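You operate a simulated robot arm through the tools that you are given. There is no shell and no other tool. Be economical: measure what you need, move in short steps, check, and stop when the job is done.

Carry out the task below with a simulated two-armed robot. There is one attempt and no reset: what you move stays moved.

## Task
Grind some pepper into the white dish and serve it on the green mat.
Fine: stand the mill in the dish and hold it with one hand; then it goes back. Set down upright: pepper mill.

Only the result counts: the job must be done as asked and must still hold three seconds after the hand-in. Knocking over, shifting, dropping, spilling or breaking anything else fails it.

## Robot
Two 7-joint arms with two-finger parallel grippers on one trunk, on a base that drives. Base frame: it is fixed to the floor where the robot stands at the start and does not move with it; the origin is under the middle of the robot, x ahead of it, y to its left, z up; the surface under the hand at the start is at about z = 0.75. Readings come in m, degrees, newtons and seconds.
The left shoulder is at the start at [0.06, 0.144, 0.901], the right one opposite. With the tool pointing down near the work surface each hand reaches from about 0.32 to 0.74 m from the robot's upright axis, wherever it stands, measured 20 degrees to its own side. Places, roughly: pepper mill head [0.5, -0.1, 0.9]; salt mill head [1.1, 0.2, 0.9]. Payload 1.57 kg a hand.
The TCP of each hand is the grasp point between the finger pads, 0.03 m short of the fingertips. In the tool frame z runs along the fingers and y along their closing line. Largest opening 0.11 m; finger width 0.024, thickness 0.012; the body of the gripper, 0.048 by 0.112 m, starts 0.078 m behind the TCP.
Orientation is told as [roll, pitch, yaw] about the base's x, y, z axes, in that order, counted from this pose: with the fingers straight down and closing along the base's y, the tool's x points along the base's -x, its y along +y and its z along -z.

## Interface
- The arms move only by the tool drive_tool. It takes "left_steps", "right_steps" or both (then of equal length, played together; a hand with none holds still); each is a list of rows, each an object of numbers (a shift or turn left out is 0, a gripper value left out holds the last): "gripper": the opening, from 0 (shut) to 1 (fully open); "dx", "dy", "dz": the shift along the base's x, y, z in units of 40 mm (1.0 is 40 mm); "wx", "wy", "wz": the turn, a rotation vector about the base's x, y, z in units of 5 degrees (1.0 is 5 degrees). In form: [{"gripper": .., "dx": .., "dy": .., "dz": .., "wx": .., "wy": .., "wz": ..}, ...]. A call has 1 to 10 rows; each row shifts and turns the commanded pose from where the row before left it. A call with a number of a shift or a turn outside -1 to 1 is refused whole. Each row takes 0.2 s and may step no farther than 0.05 m and 8.6 degrees from the row before; otherwise, or with a gripper value out of range, the whole call is refused. Where a pose cannot be reached the arm comes as near as it can. A force on the tool above 40 N (or 10 N above the force at the start of the call, whichever is more), or a blocked arm, ends the call early, and 0.2 s more pass. Each finger travels about 0.045 m/s and halts on what it meets, pressing with about 22 N; the grip force reading is that of the motor and also rises with nothing between the fingers. The clock runs only during rows and for 0.2 s after the last one: add rows that do not move to give the fingers time. The reply holds the time, the measured pose of the TCP, the force on the tool along the base axes, the opening and the grip force, in the units named above and with some noise, with the torque about the TCP (base axes, N m) and any sound that the robot's microphone picked up.
- Cameras (640 x 400 px; columns grow to the right, rows downward): "scene" is now at [0.0375, 0.0241, 1.5009]; the picture's right is [0.33, -0.95, 0.00], its down [-0.79, -0.27, -0.55] and it looks along [0.52, 0.18, -0.83] (base axes); focal length 296 px, centre (320, 200). "left" rides on the left gripper at [0.07, -0.016, -0.141] in its tool frame; the picture's right is [0.23, 0.97, 0.00], its down [-0.86, 0.20, -0.48] and it looks along [-0.47, 0.11, 0.88] (tool axes); focal length 222 px, centre (320, 200). "right" rides on the right gripper at [0.07, 0.016, -0.141] in its tool frame; the picture's right is [-0.23, 0.97, 0.00], its down [-0.85, -0.20, -0.48] and it looks along [-0.47, -0.11, 0.88] (tool axes); focal length 222 px, centre (320, 200). There is no depth. A picture from a camera that has moved, and an enlarged one, comes with that camera's place and axes in the base frame and with its lens.
- get_image(camera): a new picture of that camera. The clock stands still meanwhile.
- slide_trunk(by): slides the trunk up (or, below 0, down) by that many m; the arms and the scene camera ride with it, the base frame stays. It gives what a move gives, with no picture.
- steer(legs): drives the robot by 1 to 6 legs, each [ahead, left, turn to the left] in m, m and degrees, along the robot's own axes; the way and the turn of a leg run together, so that a leg with both is an arc; at most 1.5 m and 180 degrees a leg. The arms and the cameras ride along, it lands a little off, and it stops where it bumps. It gives what a move gives.
- aim_head(pan, tilt): turns the head with the scene camera to pan (to the left, within 86 degrees either way) and tilt (down, from -29 to 69), counted from straight ahead of the robot. It gives what a move gives.
- zoom(camera, box): a new picture of the part [left, top, right, bottom] of that camera's present view, enlarged. The clock stands still meanwhile.
- hand_in(): hands the job in; it is judged then, once.

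Work in short steps. Places have to be worked out from the pictures, the camera data and where the tool is seen: move nearer, look again, correct. Check each grasp and each placing, and mend what went wrong. You have 120 turns and 100 pictures in all, those below and enlarged ones among them. Open the grippers and draw the arms clear of the work before you hand the job in, unless the task says otherwise; then end with one line.

The tools are called after "Call:" as a command line: name --argument value ..., lists and objects as JSON in quotes. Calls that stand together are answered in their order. drive_tool: Moves the arms, as the interface text tells. Its arguments: {"type":"object","properties":{"left_steps":{"type":"array"},"right_steps":{"type":"array"}},"required":[]} The other tools are called the same way: slide_trunk (by) slides the trunk up or down; steer (legs) drives the base; aim_head (pan, tilt) turns the head that bears the scene camera; get_image (camera) takes a picture; zoom (camera, box) takes an enlarged picture of a part of a camera's view; hand_in () hands the job in.

At the start:

```text
time_s: 0.0
left_position: [0.3822, 0.3588, 0.9996]
left_ee_rot: [0.1, -0.1, -0.1]
left_wrist_force: [-0.1, 0.3, -0.7]
left_ft_torque: [0.0, 0.02, 0.02]
left_opening: 0.11
left_grasp_force: 0.0
right_position: [0.4564, -0.0669, 0.9996]
right_ee_rot: [0.1, 0.0, 0.0]
right_wrist_force: [0.0, -0.1, -0.6]
right_ft_torque: [0.01, -0.03, -0.02]
right_opening: 0.11
right_grasp_force: 0.1
trunk travel left (down, up): [-0.5, 0.09]
robot x, y, heading: [0.0003, -0.0003, -0.1]
head pan, tilt: [19.0, 56.4]
```

scene: 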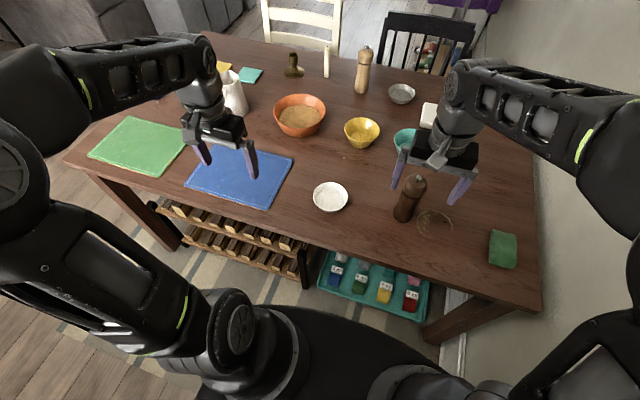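
right: 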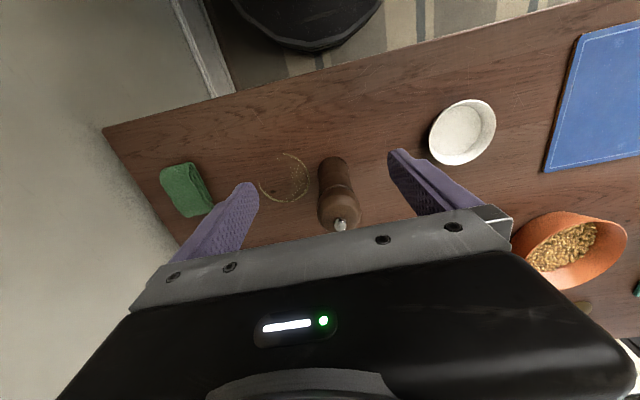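
left: 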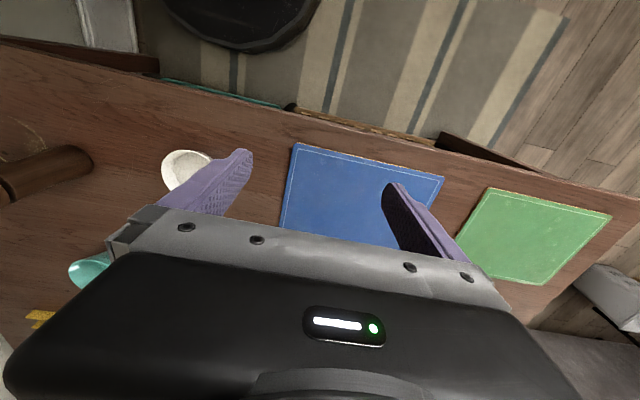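

I start by looking closely at the mill, the ring beside it and the white dish.

Call:
zoom --camera "scene" --box '[290, 150, 530, 300]'

Call:
zoom --camera "right" --box '[150, 80, 510, 305]'

Call:
zoom --camera "scene" --box '[80, 30, 400, 230]'

```text
2.67 times, centred on (410, 225) of scene
camera zoom: at [0.0375, 0.0241, 1.5009], right [0.33, -0.95, 0.0], down [-0.79, -0.27, -0.55], along [0.52, 0.18, -0.83], focal length 788 px, centre (80, 133)
```

zoom: 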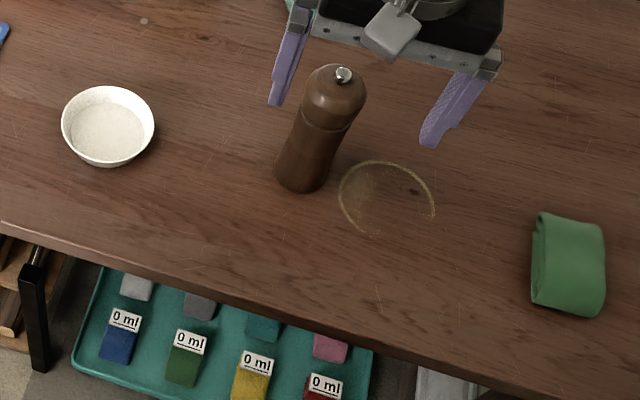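

```text
1.78 times, centred on (330, 192) of right
camera zoom: at [0.386, -0.0501, 1.1421], right [0.23, 0.97, 0.0], down [0.85, -0.2, 0.48], along [0.47, -0.11, -0.88], focal length 395 px, centre (302, 213)
```

zoom: 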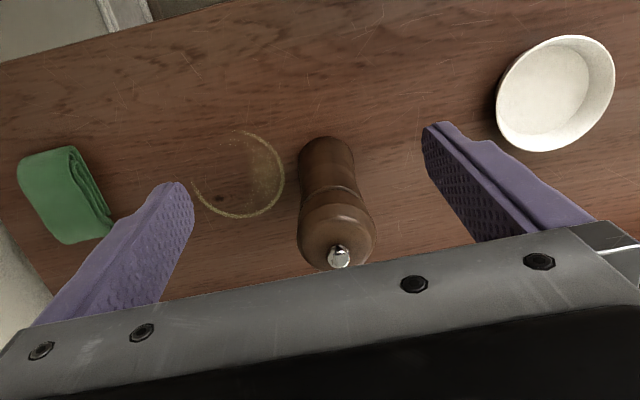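

```text
2.00 times, centred on (240, 130) of scene
camera zoom: at [0.0375, 0.0241, 1.5009], right [0.33, -0.95, 0.0], down [-0.79, -0.27, -0.55], along [0.52, 0.18, -0.83], focal length 591 px, centre (480, 340)
```

zoom: 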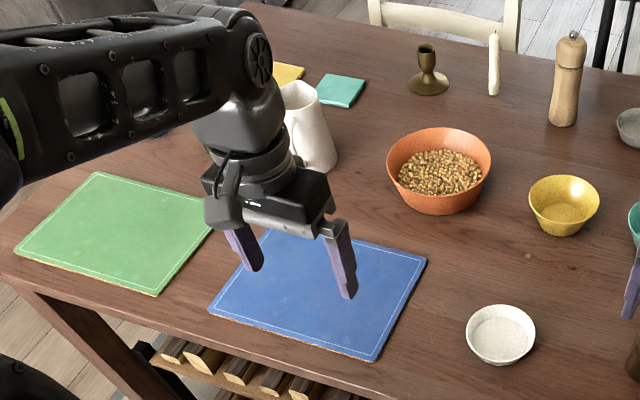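

The dark brown mill stands at about (0.53, -0.063), base z 0.75, seam about z 0.85, top about 0.935. The dish is at about (0.517, 0.157), about 0.10 across. I will tilt the right hand so the fingers point forward, to hold the mill body low and leave the head free.

Call:
drive_tool --right_steps '[{"gripper": 1, "wy": -1, "dx": -0.2}, {"wy": -1, "dx": -0.2}, {"wy": -1, "dx": -0.2}, {"wy": -1, "dx": -0.2}, {"wy": -1, "dx": -0.2}, {"wy": -1, "dx": -0.2}, {"wy": -1}, {"wy": -1}, {"wy": -1}, {"wy": -1}]'

```text
time_s: 2.2
left_position: [0.3822, 0.3589, 1.0006]
left_ee_rot: [0.0, -0.1, 0.0]
left_wrist_force: [0.1, 0.6, 0.7]
left_ft_torque: [0.0, 0.01, 0.01]
left_opening: 0.1101
left_grasp_force: 0.0
right_position: [0.4227, -0.0548, 1.0091]
right_ee_rot: [0.0, -50.0, 0.0]
right_wrist_force: [-0.1, -0.1, -0.2]
right_ft_torque: [0.01, 0.05, -0.01]
right_opening: 0.1099
right_grasp_force: 0.0
right hand out of reach, approached as far as the arm can: row 9, 10
trunk travel left (down, up): [-0.5, 0.09]
robot x, y, heading: [0.0013, 0.001, -0.1]
head pan, tilt: [19.0, 56.4]
```

Slight reach limit so close in. I'll descend beside the mill (the fingers straddle it) and look.

Call:
drive_tool --right_steps '[{"dz": -0.8}, {"dz": -0.8, "dx": 0.2}, {"dz": -0.8, "dx": 0.2}, {"dz": -0.8, "dx": 0.1}]'

Call:
get_image --camera "right"

Call:
get_image --camera "scene"

```text
time_s: 3.2
left_position: [0.3833, 0.3592, 0.999]
left_ee_rot: [0.0, 0.0, 0.0]
left_wrist_force: [-0.5, -0.3, -0.9]
left_ft_torque: [-0.02, 0.0, 0.0]
left_opening: 0.11
left_grasp_force: 0.0
right_position: [0.4526, -0.0463, 0.8853]
right_ee_rot: [0.1, -49.9, -0.1]
right_wrist_force: [-0.3, 0.2, 0.2]
right_ft_torque: [0.01, 0.01, 0.01]
right_opening: 0.1101
right_grasp_force: 0.1
right hand out of reach, approached as far as the arm can: row 1
trunk travel left (down, up): [-0.5, 0.09]
robot x, y, heading: [-0.0025, 0.0008, 0.0]
head pan, tilt: [19.0, 56.4]
```

```text
93 pictures are left
camera right: at [0.299, -0.0308, 0.9241], right [0.14, 0.97, 0.18], down [0.18, -0.2, 0.96], along [0.97, -0.11, -0.21], focal length 222 px, centre (320, 200)
```

right: 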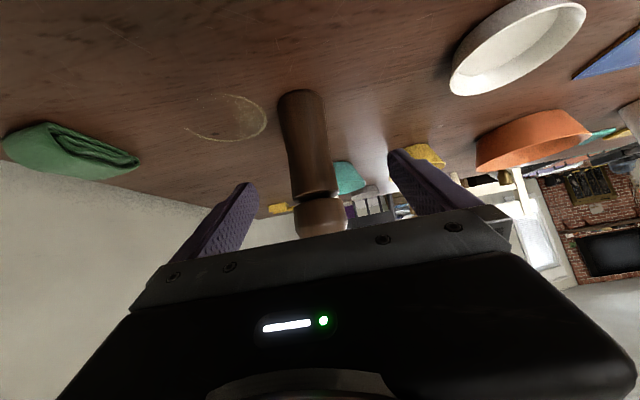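

```text
92 pictures are left
camera scene: at [0.0379, 0.0245, 1.5009], right [0.33, -0.95, 0.0], down [-0.79, -0.27, -0.55], along [0.52, 0.18, -0.83], focal length 296 px, centre (320, 200)
```

scene: 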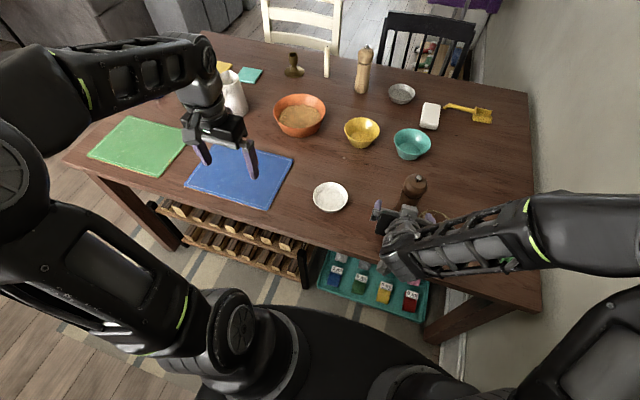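

The mill's axis is at y about -0.061 and mine at -0.046. I centre on it, tilt 10° more and go down to grip height.

Call:
drive_tool --right_steps '[{"dy": -0.38, "dz": -0.4}, {"wy": -1, "dz": -0.45}, {"wy": -1, "dz": -0.45}, {"dz": -0.45}]'

Call:
get_image --camera "right"

```text
time_s: 4.2
left_position: [0.3827, 0.3574, 0.9985]
left_ee_rot: [0.1, 0.0, 0.0]
left_wrist_force: [-0.6, 0.5, 1.3]
left_ft_torque: [0.0, -0.01, -0.02]
left_opening: 0.11
left_grasp_force: 0.1
right_position: [0.461, -0.0557, 0.8154]
right_ee_rot: [0.2, -60.0, -0.1]
right_wrist_force: [0.5, 0.4, 0.7]
right_ft_torque: [-0.02, 0.0, -0.01]
right_opening: 0.11
right_grasp_force: 0.1
right hand out of reach, approached as far as the arm can: row 1, 2
trunk travel left (down, up): [-0.5, 0.09]
robot x, y, heading: [-0.0013, -0.0005, 0.1]
head pan, tilt: [19.0, 56.4]
```

```text
91 pictures are left
camera right: at [0.3035, -0.0401, 0.8253], right [0.11, 0.97, 0.2], down [0.01, -0.2, 0.98], along [0.99, -0.11, -0.03], focal length 222 px, centre (320, 200)
```

right: 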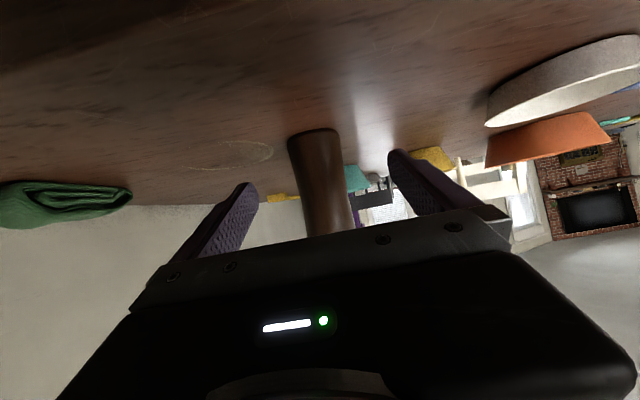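

I'm level with the body. Advance about 0.07 with a small y correction, so the mill sits between the pads.

Call:
drive_tool --right_steps '[{"dx": 0.6, "dy": -0.1}, {"dx": 0.6}, {"dx": 0.55}]'

Call:
get_image --camera "right"

Call:
zoom --camera "scene" --box '[320, 150, 480, 250]'

```text
time_s: 5.0
left_position: [0.3821, 0.3584, 1.0004]
left_ee_rot: [0.1, -0.1, 0.1]
left_wrist_force: [0.4, -0.5, -0.1]
left_ft_torque: [-0.01, -0.03, -0.04]
left_opening: 0.1099
left_grasp_force: 0.0
right_position: [0.532, -0.0606, 0.8147]
right_ee_rot: [0.0, -60.1, 0.0]
right_wrist_force: [0.9, -0.3, 0.0]
right_ft_torque: [0.0, 0.02, 0.0]
right_opening: 0.11
right_grasp_force: 0.1
trunk travel left (down, up): [-0.5, 0.09]
robot x, y, heading: [-0.0006, 0.0003, 0.1]
head pan, tilt: [19.0, 56.4]
```

```text
90 pictures are left
camera right: at [0.373, -0.0444, 0.8253], right [0.11, 0.97, 0.2], down [0.01, -0.2, 0.98], along [0.99, -0.11, -0.04], focal length 222 px, centre (320, 200)
```

right: 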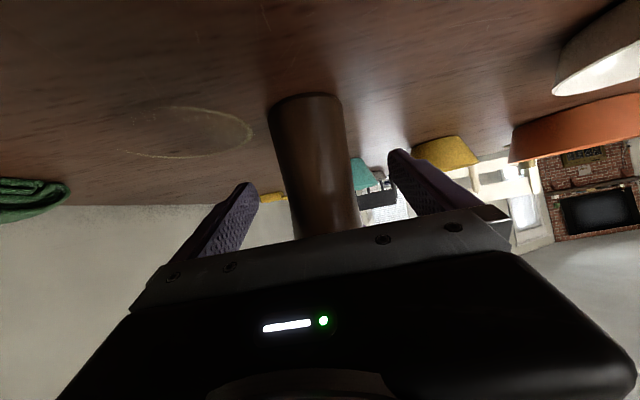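

```text
4.00 times, centred on (400, 200) of scene
camera zoom: at [0.0377, 0.024, 1.5009], right [0.33, -0.95, 0.0], down [-0.79, -0.27, -0.55], along [0.52, 0.18, -0.83], focal length 1182 px, centre (0, 200)
```

zoom: 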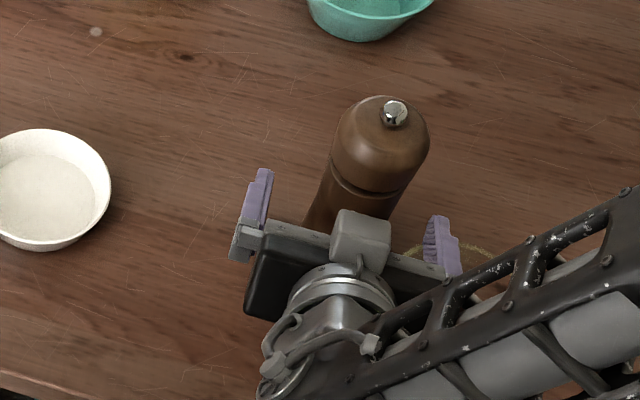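

The mill is between the pads, with its axis at about x 0.538. I nudge forward 6 mm and close.

Call:
drive_tool --right_steps '[{"dx": 0.15}, {"gripper": 0.0}, {}, {}, {}, {}, {}]'

Call:
get_image --camera "right"

```text
time_s: 6.6
left_position: [0.382, 0.359, 1.0013]
left_ee_rot: [0.0, 0.0, 0.0]
left_wrist_force: [-0.7, -0.4, -0.7]
left_ft_torque: [-0.01, 0.01, 0.01]
left_opening: 0.1097
left_grasp_force: 0.2
right_position: [0.5364, -0.0612, 0.8141]
right_ee_rot: [0.0, -59.9, -0.1]
right_wrist_force: [0.4, -0.5, -0.4]
right_ft_torque: [-0.01, 0.01, -0.04]
right_opening: 0.0546
right_grasp_force: 22.5
trunk travel left (down, up): [-0.5, 0.09]
robot x, y, heading: [-0.0001, 0.0028, -0.1]
head pan, tilt: [19.0, 56.4]
```

```text
88 pictures are left
camera right: at [0.3788, -0.0444, 0.8256], right [0.11, 0.97, 0.2], down [0.01, -0.2, 0.98], along [0.99, -0.11, -0.04], focal length 222 px, centre (320, 200)
```

right: 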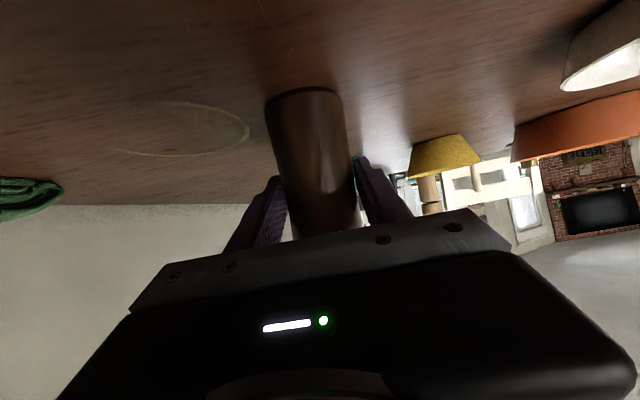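

Grasp is firm at 0.0546 opening, with home TCP (0.536, -0.061, 0.814). Lift 80 mm, then carry toward the dish.

Call:
drive_tool --right_steps '[{"dz": 0.5}, {"dz": 0.5}, {"dz": 0.5}, {"dz": 0.5}, {"dy": 0.4}, {"dy": 0.6}, {"dy": 0.6}, {"dy": 0.6}, {"dy": 0.6}, {}]'

Call:
get_image --camera "right"

Call:
get_image --camera "scene"

```text
time_s: 8.8
left_position: [0.3822, 0.3579, 0.9996]
left_ee_rot: [0.0, 0.0, 0.0]
left_wrist_force: [0.0, -0.3, 0.1]
left_ft_torque: [-0.02, 0.0, 0.02]
left_opening: 0.1101
left_grasp_force: 0.0
right_position: [0.5361, 0.0534, 0.8933]
right_ee_rot: [-0.1, -60.0, 0.0]
right_wrist_force: [-0.2, 0.3, -1.8]
right_ft_torque: [-0.01, 0.04, 0.01]
right_opening: 0.0548
right_grasp_force: 22.3
trunk travel left (down, up): [-0.5, 0.09]
robot x, y, heading: [0.0046, -0.0014, -0.1]
head pan, tilt: [19.0, 56.4]
```

```text
87 pictures are left
camera right: at [0.379, 0.0683, 0.9052], right [0.11, 0.97, 0.2], down [0.01, -0.2, 0.98], along [0.99, -0.11, -0.04], focal length 222 px, centre (320, 200)
```

right: 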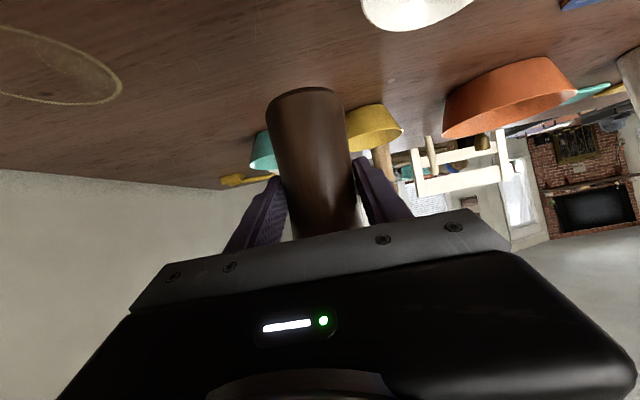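

```text
86 pictures are left
camera scene: at [0.0377, 0.0239, 1.5009], right [0.33, -0.95, 0.0], down [-0.79, -0.27, -0.55], along [0.52, 0.18, -0.83], focal length 296 px, centre (320, 200)
```

scene: 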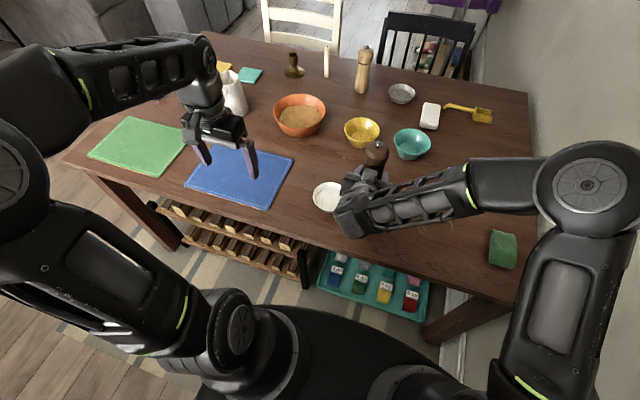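

The dish centre from two views is about (0.515, 0.157). I move above it and look with both cameras.

Call:
drive_tool --right_steps '[{"dy": 0.5, "dx": -0.1}, {"dy": 0.6, "dx": -0.15}, {"dy": 0.6, "dx": -0.15}, {"dy": 0.6, "dx": -0.15}, {"dy": 0.3}, {}]'

Call:
get_image --camera "right"

Call:
zoom --camera "scene" --box '[240, 120, 400, 220]'

Call:
get_image --camera "left"

```text
time_s: 10.2
left_position: [0.3836, 0.3586, 0.9996]
left_ee_rot: [0.0, -0.1, 0.0]
left_wrist_force: [-0.2, 0.7, 0.5]
left_ft_torque: [-0.03, 0.0, -0.02]
left_opening: 0.11
left_grasp_force: 0.1
right_position: [0.5157, 0.1557, 0.8946]
right_ee_rot: [0.0, -60.1, 0.0]
right_wrist_force: [-0.6, -0.8, -3.0]
right_ft_torque: [-0.01, 0.03, 0.02]
right_opening: 0.0547
right_grasp_force: 21.7
trunk travel left (down, up): [-0.5, 0.09]
robot x, y, heading: [-0.0019, -0.0035, -0.1]
head pan, tilt: [19.0, 56.4]
```

```text
85 pictures are left
camera right: at [0.3578, 0.1719, 0.9053], right [0.11, 0.97, 0.2], down [0.01, -0.2, 0.98], along [0.99, -0.11, -0.04], focal length 222 px, centre (320, 200)
```

right: 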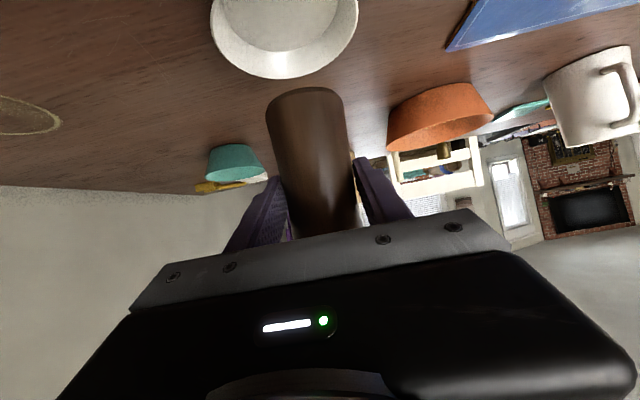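

```text
4.00 times, centred on (320, 170) of scene
camera zoom: at [0.0377, 0.0242, 1.5009], right [0.33, -0.95, 0.0], down [-0.79, -0.27, -0.55], along [0.52, 0.18, -0.83], focal length 1182 px, centre (320, 320)
```

zoom: 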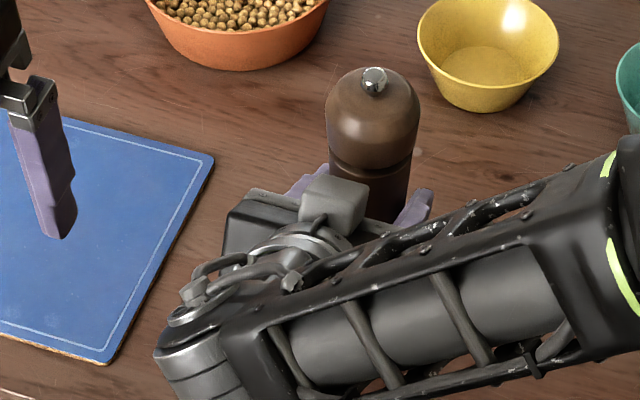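

```text
83 pictures are left
camera left: at [0.3127, 0.342, 1.1418], right [-0.23, 0.97, 0.0], down [0.86, 0.2, 0.48], along [0.47, 0.11, -0.88], focal length 222 px, centre (320, 200)
```

left: 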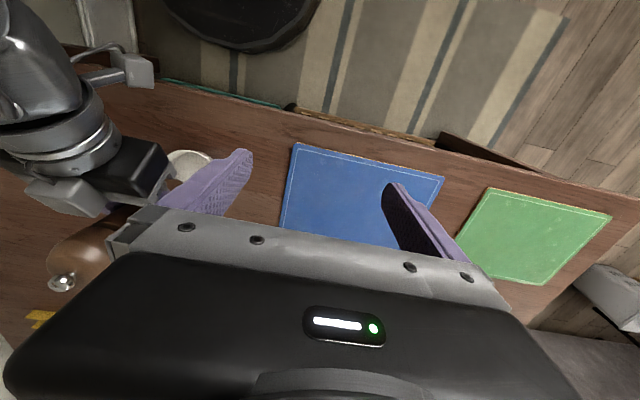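

The dish circle fits centre (0.513, 0.157), rim z about 0.775. I correct by a few mm and lower, slowing at the end.

Call:
drive_tool --right_steps '[{"dx": -0.1, "dy": 0.03, "dz": -0.5}, {"dz": -0.5}, {"dz": -0.4}, {"dz": -0.2}, {}]'

Call:
get_image --camera "right"

```text
time_s: 11.4
left_position: [0.3835, 0.3588, 0.999]
left_ee_rot: [0.0, 0.0, -0.1]
left_wrist_force: [-0.2, -0.5, 0.0]
left_ft_torque: [0.02, 0.01, -0.01]
left_opening: 0.1099
left_grasp_force: 0.1
right_position: [0.5097, 0.1574, 0.8299]
right_ee_rot: [0.0, -60.0, -0.1]
right_wrist_force: [0.3, -0.6, -2.4]
right_ft_torque: [-0.01, 0.01, -0.02]
right_opening: 0.0546
right_grasp_force: 22.1
trunk travel left (down, up): [-0.5, 0.09]
robot x, y, heading: [-0.0006, -0.001, -0.2]
head pan, tilt: [19.0, 56.4]
```

```text
82 pictures are left
camera right: at [0.3531, 0.1732, 0.8413], right [0.11, 0.97, 0.2], down [0.01, -0.2, 0.98], along [0.99, -0.11, -0.04], focal length 222 px, centre (320, 200)
```

right: 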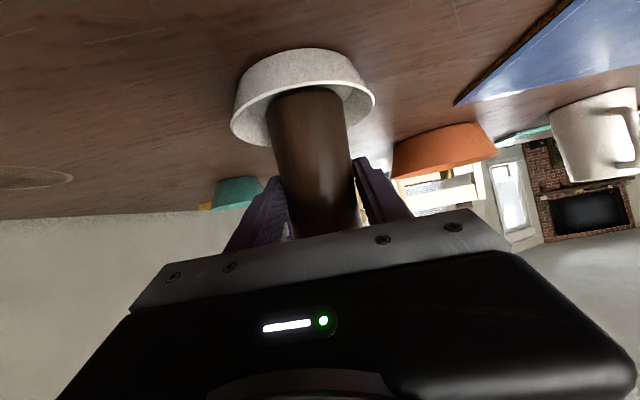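

The mill is centred over the dish opening. I lower in small steps until touch.

Call:
drive_tool --right_steps '[{"dz": -0.08}, {"dz": -0.07}, {"dz": -0.05}, {"dz": -0.05}, {}]'

Call:
get_image --camera "right"

```text
time_s: 12.6
left_position: [0.3814, 0.359, 1.0009]
left_ee_rot: [0.0, -0.1, 0.1]
left_wrist_force: [0.3, 1.0, 0.4]
left_ft_torque: [0.04, 0.0, 0.02]
left_opening: 0.1099
left_grasp_force: 0.1
right_position: [0.5114, 0.1571, 0.8213]
right_ee_rot: [0.1, -60.1, 0.0]
right_wrist_force: [-1.5, -0.8, 3.9]
right_ft_torque: [-0.21, 0.1, -0.03]
right_opening: 0.0545
right_grasp_force: 22.1
trunk travel left (down, up): [-0.5, 0.09]
robot x, y, heading: [0.0018, -0.0006, 0.2]
head pan, tilt: [19.0, 56.4]
```

```text
81 pictures are left
camera right: at [0.3534, 0.1732, 0.8324], right [0.11, 0.97, 0.2], down [0.01, -0.2, 0.98], along [0.99, -0.11, -0.03], focal length 222 px, centre (320, 200)
```

right: 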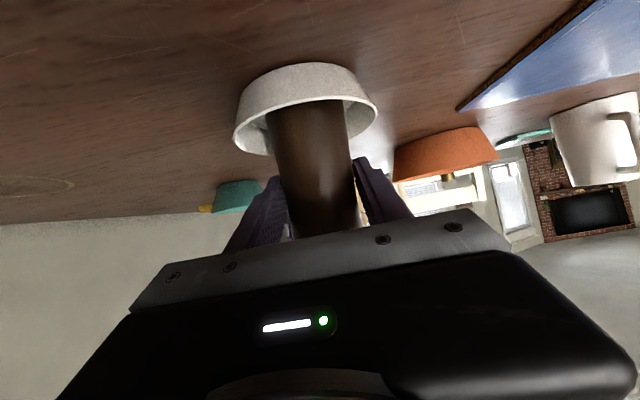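

The mill stands in the dish (force turned to +3.9 N at z 0.821). Now I bring the left hand above the head, staying high.

Call:
drive_tool --left_steps '[{"gripper": 1, "dz": 0.75}, {"dz": 0.25, "dx": 0.3, "dy": -0.5}, {"dx": 0.5, "dy": -0.8}, {"dx": 0.5, "dy": -0.8}, {"dx": 0.5, "dy": -0.8}, {"dx": 0.5, "dy": -0.7}, {}]'

Call:
get_image --camera "left"

Call:
get_image --camera "scene"

```text
time_s: 14.2
left_position: [0.4731, 0.2143, 1.0404]
left_ee_rot: [-0.1, -0.1, 0.0]
left_wrist_force: [-0.7, -0.2, -0.5]
left_ft_torque: [0.01, -0.01, -0.02]
left_opening: 0.1099
left_grasp_force: 0.1
right_position: [0.5112, 0.1573, 0.8214]
right_ee_rot: [0.1, -60.1, 0.0]
right_wrist_force: [2.7, 0.2, 10.8]
right_ft_torque: [-0.05, -0.12, -0.09]
right_opening: 0.0545
right_grasp_force: 22.0
trunk travel left (down, up): [-0.5, 0.09]
robot x, y, heading: [-0.0005, -0.001, 0.1]
head pan, tilt: [19.0, 56.4]
```

```text
80 pictures are left
camera left: at [0.4039, 0.1971, 1.182], right [-0.23, 0.97, 0.0], down [0.85, 0.2, 0.48], along [0.47, 0.11, -0.88], focal length 222 px, centre (320, 200)
```

left: 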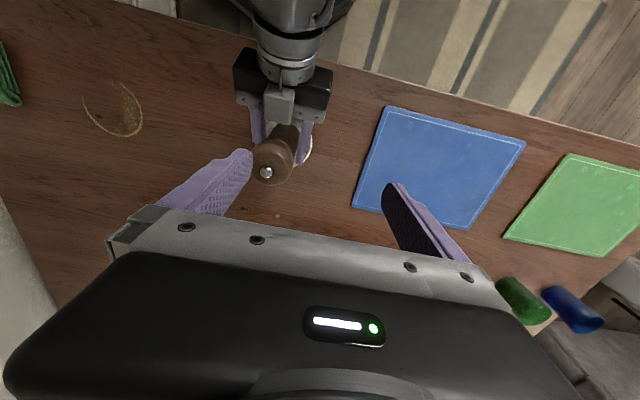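

```text
79 pictures are left
camera scene: at [0.0369, 0.024, 1.501], right [0.33, -0.95, 0.0], down [-0.79, -0.27, -0.55], along [0.52, 0.18, -0.83], focal length 296 px, centre (320, 200)
```

scene: 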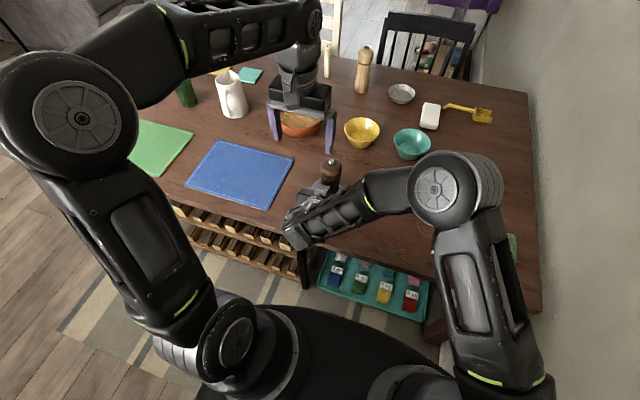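

The knob reads (0.512, 0.159), agreeing. I ease the right hand by 1 mm, centre the left over the head and pre-turn it +40°.

Call:
drive_tool --left_steps '[{"dx": 0.5, "dy": -0.7}, {"dx": 0.48, "dy": -0.7, "wz": 1}, {"wz": 1}, {"wz": 1}, {"wz": 1}, {"wz": 1}, {"wz": 1}, {"wz": 1}, {"wz": 1}, {}]' --right_steps '[{"dz": 0.02}, {}, {}, {}, {}, {}, {}, {}, {}, {}]'

Call:
get_image --camera "left"

Call:
get_image --camera "scene"

```text
time_s: 16.4
left_position: [0.5131, 0.1579, 1.0398]
left_ee_rot: [0.0, -0.1, 40.1]
left_wrist_force: [0.1, -0.9, -0.5]
left_ft_torque: [0.02, 0.03, -0.02]
left_opening: 0.11
left_grasp_force: 0.1
right_position: [0.5102, 0.1583, 0.8227]
right_ee_rot: [0.0, -60.1, 0.1]
right_wrist_force: [-0.2, 1.2, 3.8]
right_ft_torque: [-0.06, 0.05, 0.0]
right_opening: 0.0548
right_grasp_force: 21.8
trunk travel left (down, up): [-0.5, 0.09]
robot x, y, heading: [-0.0009, 0.0015, -0.0]
head pan, tilt: [19.0, 56.4]
```

```text
78 pictures are left
camera left: at [0.47, 0.1008, 1.182], right [-0.8, 0.6, 0.0], down [0.53, 0.7, 0.48], along [0.29, 0.38, -0.88], focal length 222 px, centre (320, 200)
```

left: 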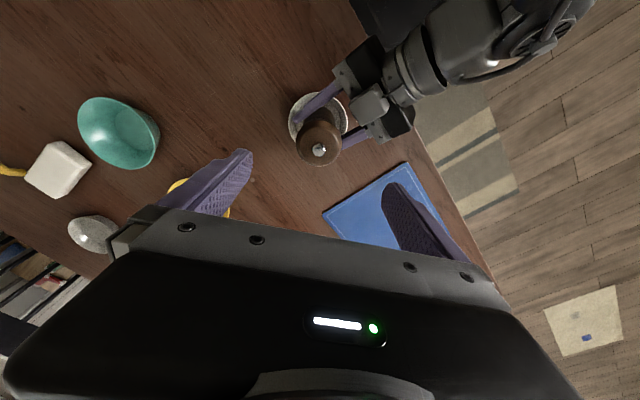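

```text
77 pictures are left
camera scene: at [0.0371, 0.0241, 1.5009], right [0.33, -0.95, 0.0], down [-0.79, -0.27, -0.55], along [0.52, 0.18, -0.83], focal length 296 px, centre (320, 200)
```

scene: 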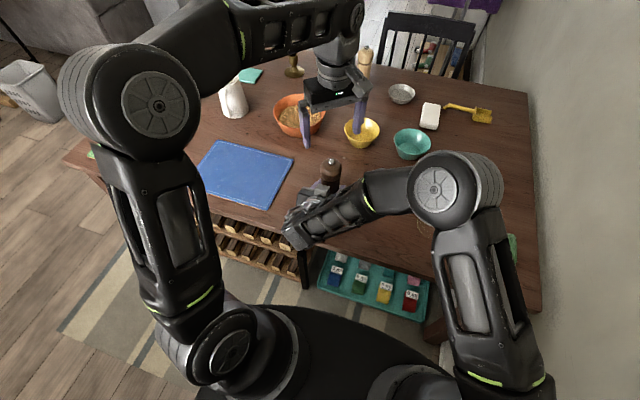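

Both look clear. I lower the left hand to z 0.92 in small rows, watching force.

Call:
drive_tool --left_steps '[{"dz": -0.6}, {"dz": -0.6}, {"dz": -0.6}, {"dz": -0.6}, {"dz": -0.6}, {}]'

Call:
get_image --camera "left"

Call:
zoom --camera "scene" --box '[240, 90, 440, 215]'

```text
time_s: 17.8
left_position: [0.5114, 0.1589, 0.9202]
left_ee_rot: [0.0, 0.0, 40.0]
left_wrist_force: [-1.0, 0.0, -0.3]
left_ft_torque: [0.01, 0.03, 0.02]
left_opening: 0.1099
left_grasp_force: 0.0
right_position: [0.5109, 0.1568, 0.8214]
right_ee_rot: [0.0, -60.0, 0.1]
right_wrist_force: [-0.8, -0.4, 0.9]
right_ft_torque: [-0.03, 0.03, 0.03]
right_opening: 0.0546
right_grasp_force: 22.0
trunk travel left (down, up): [-0.5, 0.09]
robot x, y, heading: [-0.0013, -0.0006, -0.1]
head pan, tilt: [19.0, 56.4]
```

```text
76 pictures are left
camera left: at [0.4696, 0.1008, 1.0618], right [-0.8, 0.6, 0.0], down [0.53, 0.7, 0.48], along [0.29, 0.38, -0.88], focal length 222 px, centre (320, 200)
```

left: 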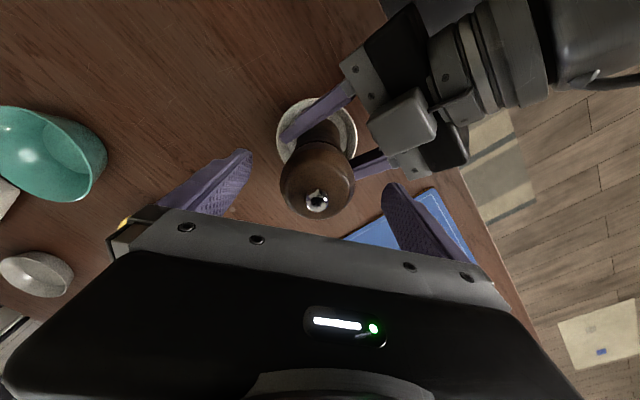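

```text
3.20 times, centred on (340, 152) of scene
camera zoom: at [0.0373, 0.0241, 1.5009], right [0.33, -0.95, 0.0], down [-0.79, -0.27, -0.55], along [0.52, 0.18, -0.83], focal length 946 px, centre (256, 352)
```

zoom: 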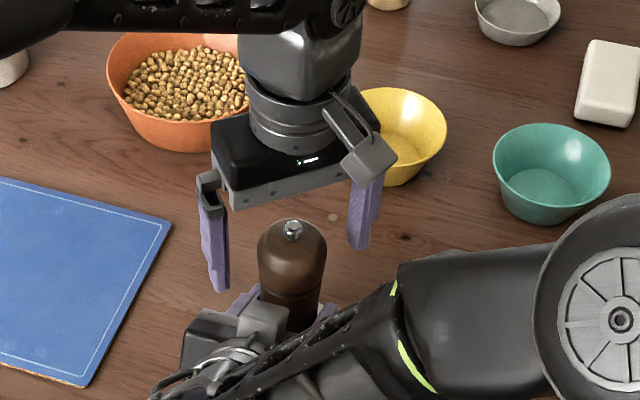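

Left fingers straddle the head, nearly centred (axis about 0.513, 0.157). Close on the head.

Call:
drive_tool --left_steps '[{"dx": 0.04, "dy": -0.04, "gripper": 0}, {}, {}, {}, {}, {}, {}]'

Call:
get_image --camera "left"

```text
time_s: 19.4
left_position: [0.5141, 0.1573, 0.9195]
left_ee_rot: [0.0, 0.0, 40.0]
left_wrist_force: [-1.8, 2.3, 0.0]
left_ft_torque: [0.28, 0.23, 0.05]
left_opening: 0.0548
left_grasp_force: 22.1
right_position: [0.5109, 0.1571, 0.8208]
right_ee_rot: [-0.1, -59.9, 0.1]
right_wrist_force: [0.5, -1.6, 0.7]
right_ft_torque: [-0.08, -0.05, -0.03]
right_opening: 0.0545
right_grasp_force: 21.6
trunk travel left (down, up): [-0.5, 0.09]
robot x, y, heading: [-0.0001, 0.0037, -0.0]
head pan, tilt: [19.0, 56.4]
```

```text
74 pictures are left
camera left: at [0.4717, 0.0994, 1.062], right [-0.8, 0.6, 0.0], down [0.53, 0.7, 0.48], along [0.29, 0.38, -0.88], focal length 222 px, centre (320, 200)
```

left: 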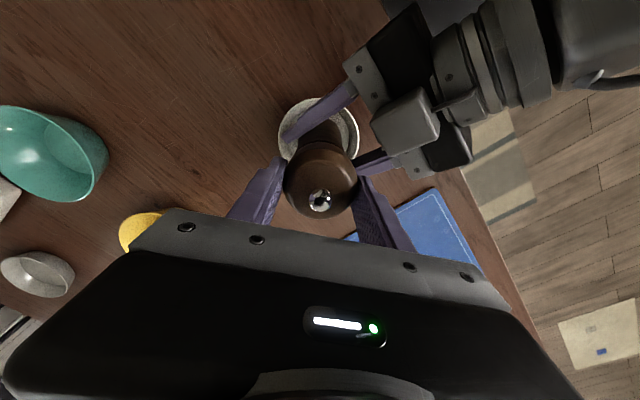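

The head is gripped with little side force. Now I turn it clockwise 50° while the right hand holds the body.

Call:
drive_tool --left_steps '[{"wz": -0.5}, {"wz": -1}, {"wz": -1}, {"wz": -1}, {"wz": -1}, {"wz": -1}, {"wz": -1}, {"wz": -1}, {"wz": -1}, {"wz": -1}]'

Call:
get_image --camera "left"

```text
time_s: 21.6
left_position: [0.5157, 0.156, 0.9194]
left_ee_rot: [0.1, 0.0, -7.6]
left_wrist_force: [-7.1, 1.3, 6.2]
left_ft_torque: [0.11, 0.27, 0.02]
left_opening: 0.0548
left_grasp_force: 21.7
right_position: [0.5113, 0.1561, 0.8221]
right_ee_rot: [0.0, -60.1, 0.0]
right_wrist_force: [8.4, -3.3, -3.4]
right_ft_torque: [-0.08, 0.25, -0.12]
right_opening: 0.0546
right_grasp_force: 22.2
trunk travel left (down, up): [-0.5, 0.09]
robot x, y, heading: [-0.0003, -0.0008, -0.0]
head pan, tilt: [19.0, 56.4]
```

```text
73 pictures are left
camera left: at [0.4438, 0.1496, 1.0618], right [-0.1, 1.0, 0.0], down [0.87, 0.08, 0.48], along [0.48, 0.05, -0.88], focal length 222 px, centre (320, 200)
```

left: 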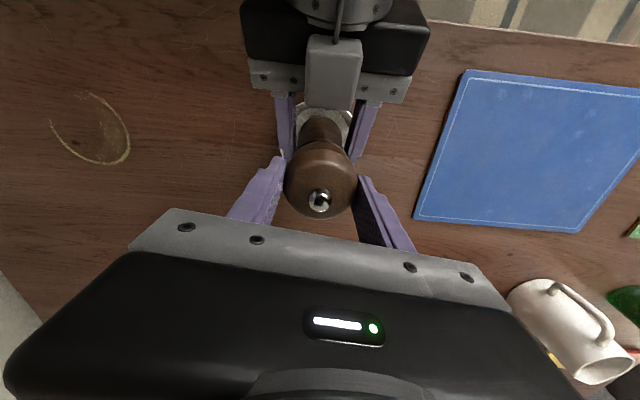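

It turned freely and no sound was reported. I relax the side load slightly and continue clockwise.

Call:
drive_tool --left_steps '[{"wz": -1, "dx": -0.03}, {"wz": -1, "dx": -0.02}, {"wz": -1}, {"wz": -1}, {"wz": -1}, {"wz": -1}, {"wz": -1}, {}]'

Call:
zoom --camera "left" --box '[230, 60, 430, 220]'

```text
time_s: 23.4
left_position: [0.5127, 0.1566, 0.9211]
left_ee_rot: [0.1, -0.1, -42.6]
left_wrist_force: [13.1, 3.8, -1.5]
left_ft_torque: [0.3, -1.01, -0.02]
left_opening: 0.0548
left_grasp_force: 22.3
right_position: [0.5102, 0.1576, 0.8222]
right_ee_rot: [0.0, -60.0, 0.1]
right_wrist_force: [-13.5, -2.6, 6.0]
right_ft_torque: [-0.1, -0.1, -0.05]
right_opening: 0.0547
right_grasp_force: 22.3
trunk travel left (down, up): [-0.5, 0.09]
robot x, y, heading: [-0.0003, -0.0, 0.1]
head pan, tilt: [19.0, 56.4]
```

```text
2.50 times, centred on (330, 140) of left
camera zoom: at [0.4507, 0.1919, 1.0618], right [0.49, 0.87, 0.0], down [0.76, -0.43, 0.48], along [0.42, -0.24, -0.88], focal length 555 px, centre (295, 350)
```

zoom: 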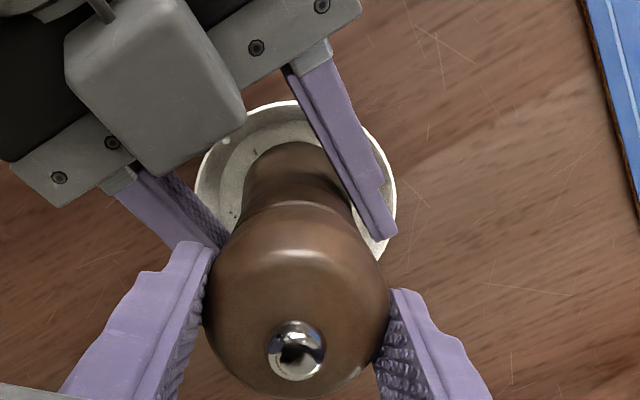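

Dark specks are now visible in the dish, so it grinds. To add more, I ratchet: open partly, turn back +80°, regrip, and turn clockwise again.

Call:
drive_tool --left_steps '[{"gripper": 0.72, "dx": 0.03}, {}, {}, {"wz": 1}, {"wz": 1}, {"wz": 1}, {"wz": 1}, {"wz": 1}, {"wz": 1}, {"wz": 1}]'

Call:
drive_tool --left_steps '[{"wz": 1}, {"wz": 1}, {"wz": 1}, {"wz": 1}, {"wz": 1}, {"wz": 1}, {"wz": 1}, {"wz": 1}, {"wz": 1}, {}]'

Call:
drive_tool --left_steps '[{"gripper": 0}, {}, {}, {}]'

```text
time_s: 25.6
left_position: [0.5149, 0.1571, 0.9197]
left_ee_rot: [-0.1, 0.0, -7.4]
left_wrist_force: [-0.3, -0.3, -0.1]
left_ft_torque: [0.01, 0.01, -0.01]
left_opening: 0.079
left_grasp_force: 0.0
right_position: [0.5114, 0.1563, 0.8209]
right_ee_rot: [0.0, -60.0, 0.1]
right_wrist_force: [1.1, -0.8, 2.3]
right_ft_torque: [-0.1, 0.02, 0.04]
right_opening: 0.0549
right_grasp_force: 22.4
trunk travel left (down, up): [-0.5, 0.09]
robot x, y, heading: [0.0002, -0.0004, 0.0]
head pan, tilt: [19.0, 56.4]
```

```text
time_s: 27.8
left_position: [0.5158, 0.1572, 0.9201]
left_ee_rot: [-0.1, -0.1, 37.6]
left_wrist_force: [0.5, 0.0, 0.4]
left_ft_torque: [-0.01, 0.0, 0.05]
left_opening: 0.0794
left_grasp_force: 0.2
right_position: [0.5115, 0.1582, 0.8211]
right_ee_rot: [0.0, -60.0, 0.0]
right_wrist_force: [0.3, 1.1, 2.0]
right_ft_torque: [-0.05, 0.09, -0.03]
right_opening: 0.0546
right_grasp_force: 22.1
trunk travel left (down, up): [-0.5, 0.09]
robot x, y, heading: [0.003, 0.0023, 0.1]
head pan, tilt: [19.0, 56.4]
```

```text
time_s: 28.8
left_position: [0.5153, 0.1577, 0.9198]
left_ee_rot: [-0.1, 0.0, 37.5]
left_wrist_force: [-0.7, 0.4, 0.5]
left_ft_torque: [0.15, 0.24, -0.01]
left_opening: 0.0549
left_grasp_force: 22.2
right_position: [0.5112, 0.1573, 0.8211]
right_ee_rot: [0.0, -60.1, 0.1]
right_wrist_force: [0.3, 0.1, 1.7]
right_ft_torque: [-0.1, -0.13, -0.03]
right_opening: 0.0545
right_grasp_force: 22.5
trunk travel left (down, up): [-0.5, 0.09]
robot x, y, heading: [0.0005, 0.0018, -0.0]
head pan, tilt: [19.0, 56.4]
```

Regripped cleanly; another clockwise stroke of 80°.

Call:
drive_tool --left_steps '[{"wz": -1}, {"wz": -1}, {"wz": -1}, {"wz": -1}, {"wz": -1}, {"wz": -1}, {"wz": -1}, {"wz": -1}]'

Call:
drive_tool --left_steps '[{"wz": -1}, {"wz": -1}, {"wz": -1}, {"wz": -1}, {"wz": -1}, {"wz": -1}, {"wz": -1}, {"wz": -1}]'

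Call:
zoom --camera "left" --box '[230, 60, 430, 220]'

```text
time_s: 30.6
left_position: [0.515, 0.1565, 0.9208]
left_ee_rot: [0.0, 0.0, -2.6]
left_wrist_force: [1.2, 2.1, -0.4]
left_ft_torque: [0.33, 0.07, 0.0]
left_opening: 0.055
left_grasp_force: 21.9
right_position: [0.5115, 0.157, 0.8224]
right_ee_rot: [0.0, -60.0, 0.1]
right_wrist_force: [-0.4, -1.5, 3.2]
right_ft_torque: [-0.15, -0.09, 0.0]
right_opening: 0.0544
right_grasp_force: 22.0
trunk travel left (down, up): [-0.5, 0.09]
robot x, y, heading: [-0.0005, -0.0007, -0.2]
head pan, tilt: [19.0, 56.4]
```

```text
time_s: 32.4
left_position: [0.5143, 0.1571, 0.9198]
left_ee_rot: [0.0, 0.0, -42.6]
left_wrist_force: [-3.5, 2.3, 3.4]
left_ft_torque: [0.28, 0.05, 0.02]
left_opening: 0.0549
left_grasp_force: 21.7
right_position: [0.511, 0.1565, 0.8211]
right_ee_rot: [0.0, -60.0, 0.0]
right_wrist_force: [3.9, -0.9, -1.6]
right_ft_torque: [0.01, 0.28, -0.04]
right_opening: 0.0549
right_grasp_force: 22.1
trunk travel left (down, up): [-0.5, 0.09]
robot x, y, heading: [0.0007, -0.0007, -0.0]
head pan, tilt: [19.0, 56.4]
```

```text
2.50 times, centred on (330, 140) of left
camera zoom: at [0.452, 0.1917, 1.0618], right [0.49, 0.87, 0.0], down [0.76, -0.43, 0.48], along [0.42, -0.24, -0.88], focal length 555 px, centre (295, 350)
```

zoom: 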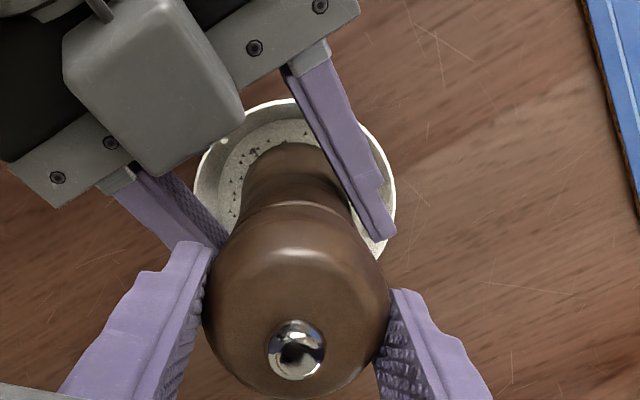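

Clearly more specks. I'll do more strokes to have a proper amount (about 165° so far).

Call:
drive_tool --left_steps '[{"gripper": 0.72}, {}, {}, {"wz": 1}, {"wz": 1}, {"wz": 1}, {"wz": 1}, {"wz": 1}, {"wz": 1}, {"wz": 1}]'

Call:
drive_tool --left_steps '[{"wz": 1}, {"wz": 1}, {"wz": 1}, {"wz": 1}, {"wz": 1}, {"wz": 1}, {"wz": 1}, {"wz": 1}, {"wz": 1}, {}]'

Call:
drive_tool --left_steps '[{"gripper": 0}, {}, {}, {}, {}]'

Call:
drive_tool --left_steps '[{"wz": -1}, {"wz": -1}, {"wz": -1}, {"wz": -1}, {"wz": -1}, {"wz": -1}, {"wz": -1}, {"wz": -1}]'

Call:
drive_tool --left_steps '[{"wz": -1}, {"wz": -1}, {"wz": -1}, {"wz": -1}, {"wz": -1}, {"wz": -1}, {"wz": -1}, {"wz": -1}]'

```text
time_s: 34.6
left_position: [0.5132, 0.1561, 0.9199]
left_ee_rot: [0.0, 0.0, -7.3]
left_wrist_force: [0.1, -0.2, -1.5]
left_ft_torque: [-0.02, 0.05, -0.05]
left_opening: 0.0793
left_grasp_force: 0.0
right_position: [0.5104, 0.1568, 0.8223]
right_ee_rot: [0.0, -59.9, 0.2]
right_wrist_force: [-1.1, 0.0, -0.1]
right_ft_torque: [-0.03, 0.03, 0.02]
right_opening: 0.0546
right_grasp_force: 21.4
trunk travel left (down, up): [-0.5, 0.09]
robot x, y, heading: [-0.0018, -0.0007, 0.2]
head pan, tilt: [19.0, 56.4]
```

```text
time_s: 36.8
left_position: [0.5148, 0.1574, 0.9197]
left_ee_rot: [0.0, 0.0, 37.5]
left_wrist_force: [0.0, 0.1, 0.2]
left_ft_torque: [0.01, 0.0, -0.01]
left_opening: 0.0791
left_grasp_force: 0.1
right_position: [0.5109, 0.1567, 0.821]
right_ee_rot: [0.0, -60.0, 0.1]
right_wrist_force: [-0.3, 0.2, -0.2]
right_ft_torque: [-0.1, -0.01, 0.0]
right_opening: 0.0547
right_grasp_force: 21.6
trunk travel left (down, up): [-0.5, 0.09]
robot x, y, heading: [-0.002, -0.0015, 0.1]
head pan, tilt: [19.0, 56.4]
```

```text
time_s: 38.0
left_position: [0.5153, 0.1572, 0.9209]
left_ee_rot: [0.0, 0.0, 37.5]
left_wrist_force: [-3.2, 2.0, 1.2]
left_ft_torque: [0.17, 0.15, -0.01]
left_opening: 0.0538
left_grasp_force: 21.2
right_position: [0.5112, 0.1564, 0.8228]
right_ee_rot: [0.0, -60.1, 0.0]
right_wrist_force: [1.4, -1.3, 0.4]
right_ft_torque: [0.03, 0.09, 0.03]
right_opening: 0.0547
right_grasp_force: 22.7
trunk travel left (down, up): [-0.5, 0.09]
robot x, y, heading: [0.0027, -0.0025, 0.2]
head pan, tilt: [19.0, 56.4]
```

```text
time_s: 39.8
left_position: [0.5143, 0.1581, 0.9203]
left_ee_rot: [0.0, 0.0, -2.6]
left_wrist_force: [-0.3, 0.5, -4.3]
left_ft_torque: [0.12, 0.0, 0.06]
left_opening: 0.0538
left_grasp_force: 22.4
right_position: [0.5118, 0.1568, 0.8214]
right_ee_rot: [0.1, -60.0, 0.0]
right_wrist_force: [0.2, -1.2, 4.9]
right_ft_torque: [-0.02, -0.02, -0.04]
right_opening: 0.0545
right_grasp_force: 21.8
trunk travel left (down, up): [-0.5, 0.09]
robot x, y, heading: [-0.0002, 0.0002, 0.2]
head pan, tilt: [19.0, 56.4]
```

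```text
time_s: 41.6
left_position: [0.5155, 0.1563, 0.9198]
left_ee_rot: [-0.1, 0.1, -42.6]
left_wrist_force: [-2.3, 0.0, -3.1]
left_ft_torque: [0.02, 0.14, 0.0]
left_opening: 0.054
left_grasp_force: 22.1
right_position: [0.511, 0.1577, 0.8209]
right_ee_rot: [0.0, -60.0, 0.0]
right_wrist_force: [2.4, -1.0, 4.1]
right_ft_torque: [0.0, 0.01, 0.04]
right_opening: 0.0546
right_grasp_force: 22.3
trunk travel left (down, up): [-0.5, 0.09]
robot x, y, heading: [0.001, -0.0009, 0.3]
head pan, tilt: [19.0, 56.4]
```

Going smoothly; two more identical strokes to pass a full turn.

Call:
drive_tool --left_steps '[{"gripper": 0.72}, {}, {}, {"wz": 1}, {"wz": 1}, {"wz": 1}, {"wz": 1}, {"wz": 1}, {"wz": 1}, {"wz": 1}]'

Call:
drive_tool --left_steps '[{"wz": 1}, {"wz": 1}, {"wz": 1}, {"wz": 1}, {"wz": 1}, {"wz": 1}, {"wz": 1}, {"wz": 1}, {"wz": 1}, {}]'

Call:
drive_tool --left_steps '[{"gripper": 0}, {}, {}, {}, {}]'

Call:
drive_tool --left_steps '[{"wz": -1}, {"wz": -1}, {"wz": -1}, {"wz": -1}, {"wz": -1}, {"wz": -1}, {"wz": -1}, {"wz": -1}]'

Call:
drive_tool --left_steps '[{"wz": -1}, {"wz": -1}, {"wz": -1}, {"wz": -1}, {"wz": -1}, {"wz": -1}, {"wz": -1}, {"wz": -1}]'

Call:
zoom --camera "left" --box '[230, 60, 430, 220]'

```text
time_s: 43.8
left_position: [0.5139, 0.1582, 0.9198]
left_ee_rot: [-0.1, 0.0, -7.4]
left_wrist_force: [0.3, 0.6, 0.7]
left_ft_torque: [0.0, 0.01, 0.0]
left_opening: 0.0793
left_grasp_force: 0.0
right_position: [0.5121, 0.1566, 0.8216]
right_ee_rot: [0.0, -60.0, 0.1]
right_wrist_force: [-0.3, -0.6, 0.9]
right_ft_torque: [-0.07, 0.11, 0.0]
right_opening: 0.0544
right_grasp_force: 21.9
trunk travel left (down, up): [-0.5, 0.09]
robot x, y, heading: [0.0005, -0.0018, -0.3]
head pan, tilt: [19.0, 56.4]
```

```text
time_s: 46.0
left_position: [0.5143, 0.157, 0.9203]
left_ee_rot: [0.0, -0.1, 37.6]
left_wrist_force: [-0.4, -0.5, -0.5]
left_ft_torque: [0.02, -0.01, 0.02]
left_opening: 0.0791
left_grasp_force: 0.1
right_position: [0.5112, 0.1574, 0.8206]
right_ee_rot: [0.0, -60.1, 0.0]
right_wrist_force: [-0.6, 1.2, -0.5]
right_ft_torque: [-0.04, 0.01, -0.01]
right_opening: 0.0545
right_grasp_force: 21.9
trunk travel left (down, up): [-0.5, 0.09]
robot x, y, heading: [-0.0031, -0.0036, 0.2]
head pan, tilt: [19.0, 56.4]
```

```text
time_s: 47.2
left_position: [0.5161, 0.157, 0.9205]
left_ee_rot: [0.1, 0.0, 37.5]
left_wrist_force: [-1.9, 1.3, 0.1]
left_ft_torque: [0.18, -0.12, 0.03]
left_opening: 0.0552
left_grasp_force: 22.0
right_position: [0.5117, 0.1581, 0.8217]
right_ee_rot: [0.0, -59.9, 0.1]
right_wrist_force: [1.9, -0.3, -0.9]
right_ft_torque: [0.06, 0.38, -0.02]
right_opening: 0.0544
right_grasp_force: 21.7
trunk travel left (down, up): [-0.5, 0.09]
robot x, y, heading: [0.0007, -0.0021, 0.1]
head pan, tilt: [19.0, 56.4]
```

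```text
time_s: 49.0
left_position: [0.5142, 0.1579, 0.9198]
left_ee_rot: [-0.1, 0.1, -2.5]
left_wrist_force: [-3.4, 1.6, 7.3]
left_ft_torque: [0.31, 0.21, -0.02]
left_opening: 0.0551
left_grasp_force: 22.5
right_position: [0.5101, 0.1567, 0.8221]
right_ee_rot: [0.0, -60.1, 0.2]
right_wrist_force: [5.7, -1.2, -4.0]
right_ft_torque: [-0.1, 0.02, -0.01]
right_opening: 0.0546
right_grasp_force: 22.6
trunk travel left (down, up): [-0.5, 0.09]
robot x, y, heading: [-0.0002, 0.0001, -0.2]
head pan, tilt: [19.0, 56.4]
```

```text
time_s: 50.8
left_position: [0.5143, 0.156, 0.9195]
left_ee_rot: [-0.1, 0.0, -42.6]
left_wrist_force: [-3.4, 0.9, 8.0]
left_ft_torque: [-0.13, 0.37, 0.01]
left_opening: 0.0549
left_grasp_force: 21.9
right_position: [0.5107, 0.157, 0.8211]
right_ee_rot: [0.0, -59.9, 0.1]
right_wrist_force: [4.4, -3.0, -4.6]
right_ft_torque: [0.15, -0.08, -0.02]
right_opening: 0.0545
right_grasp_force: 21.5
trunk travel left (down, up): [-0.5, 0.09]
robot x, y, heading: [0.0, 0.0001, 0.0]
head pan, tilt: [19.0, 56.4]
```

```text
2.50 times, centred on (330, 140) of left
camera zoom: at [0.4519, 0.1918, 1.062], right [0.49, 0.87, 0.0], down [0.76, -0.43, 0.48], along [0.42, -0.24, -0.88], focal length 555 px, centre (295, 350)
```

zoom: 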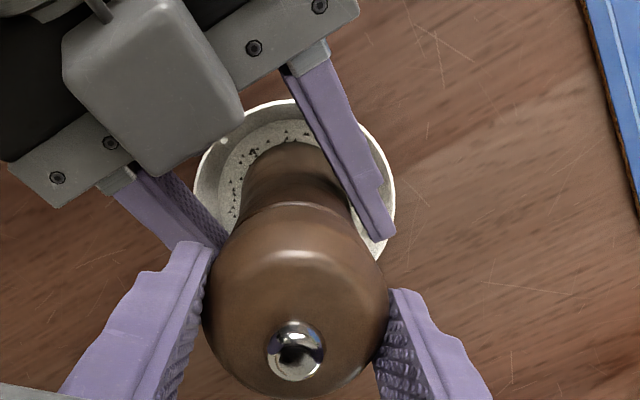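

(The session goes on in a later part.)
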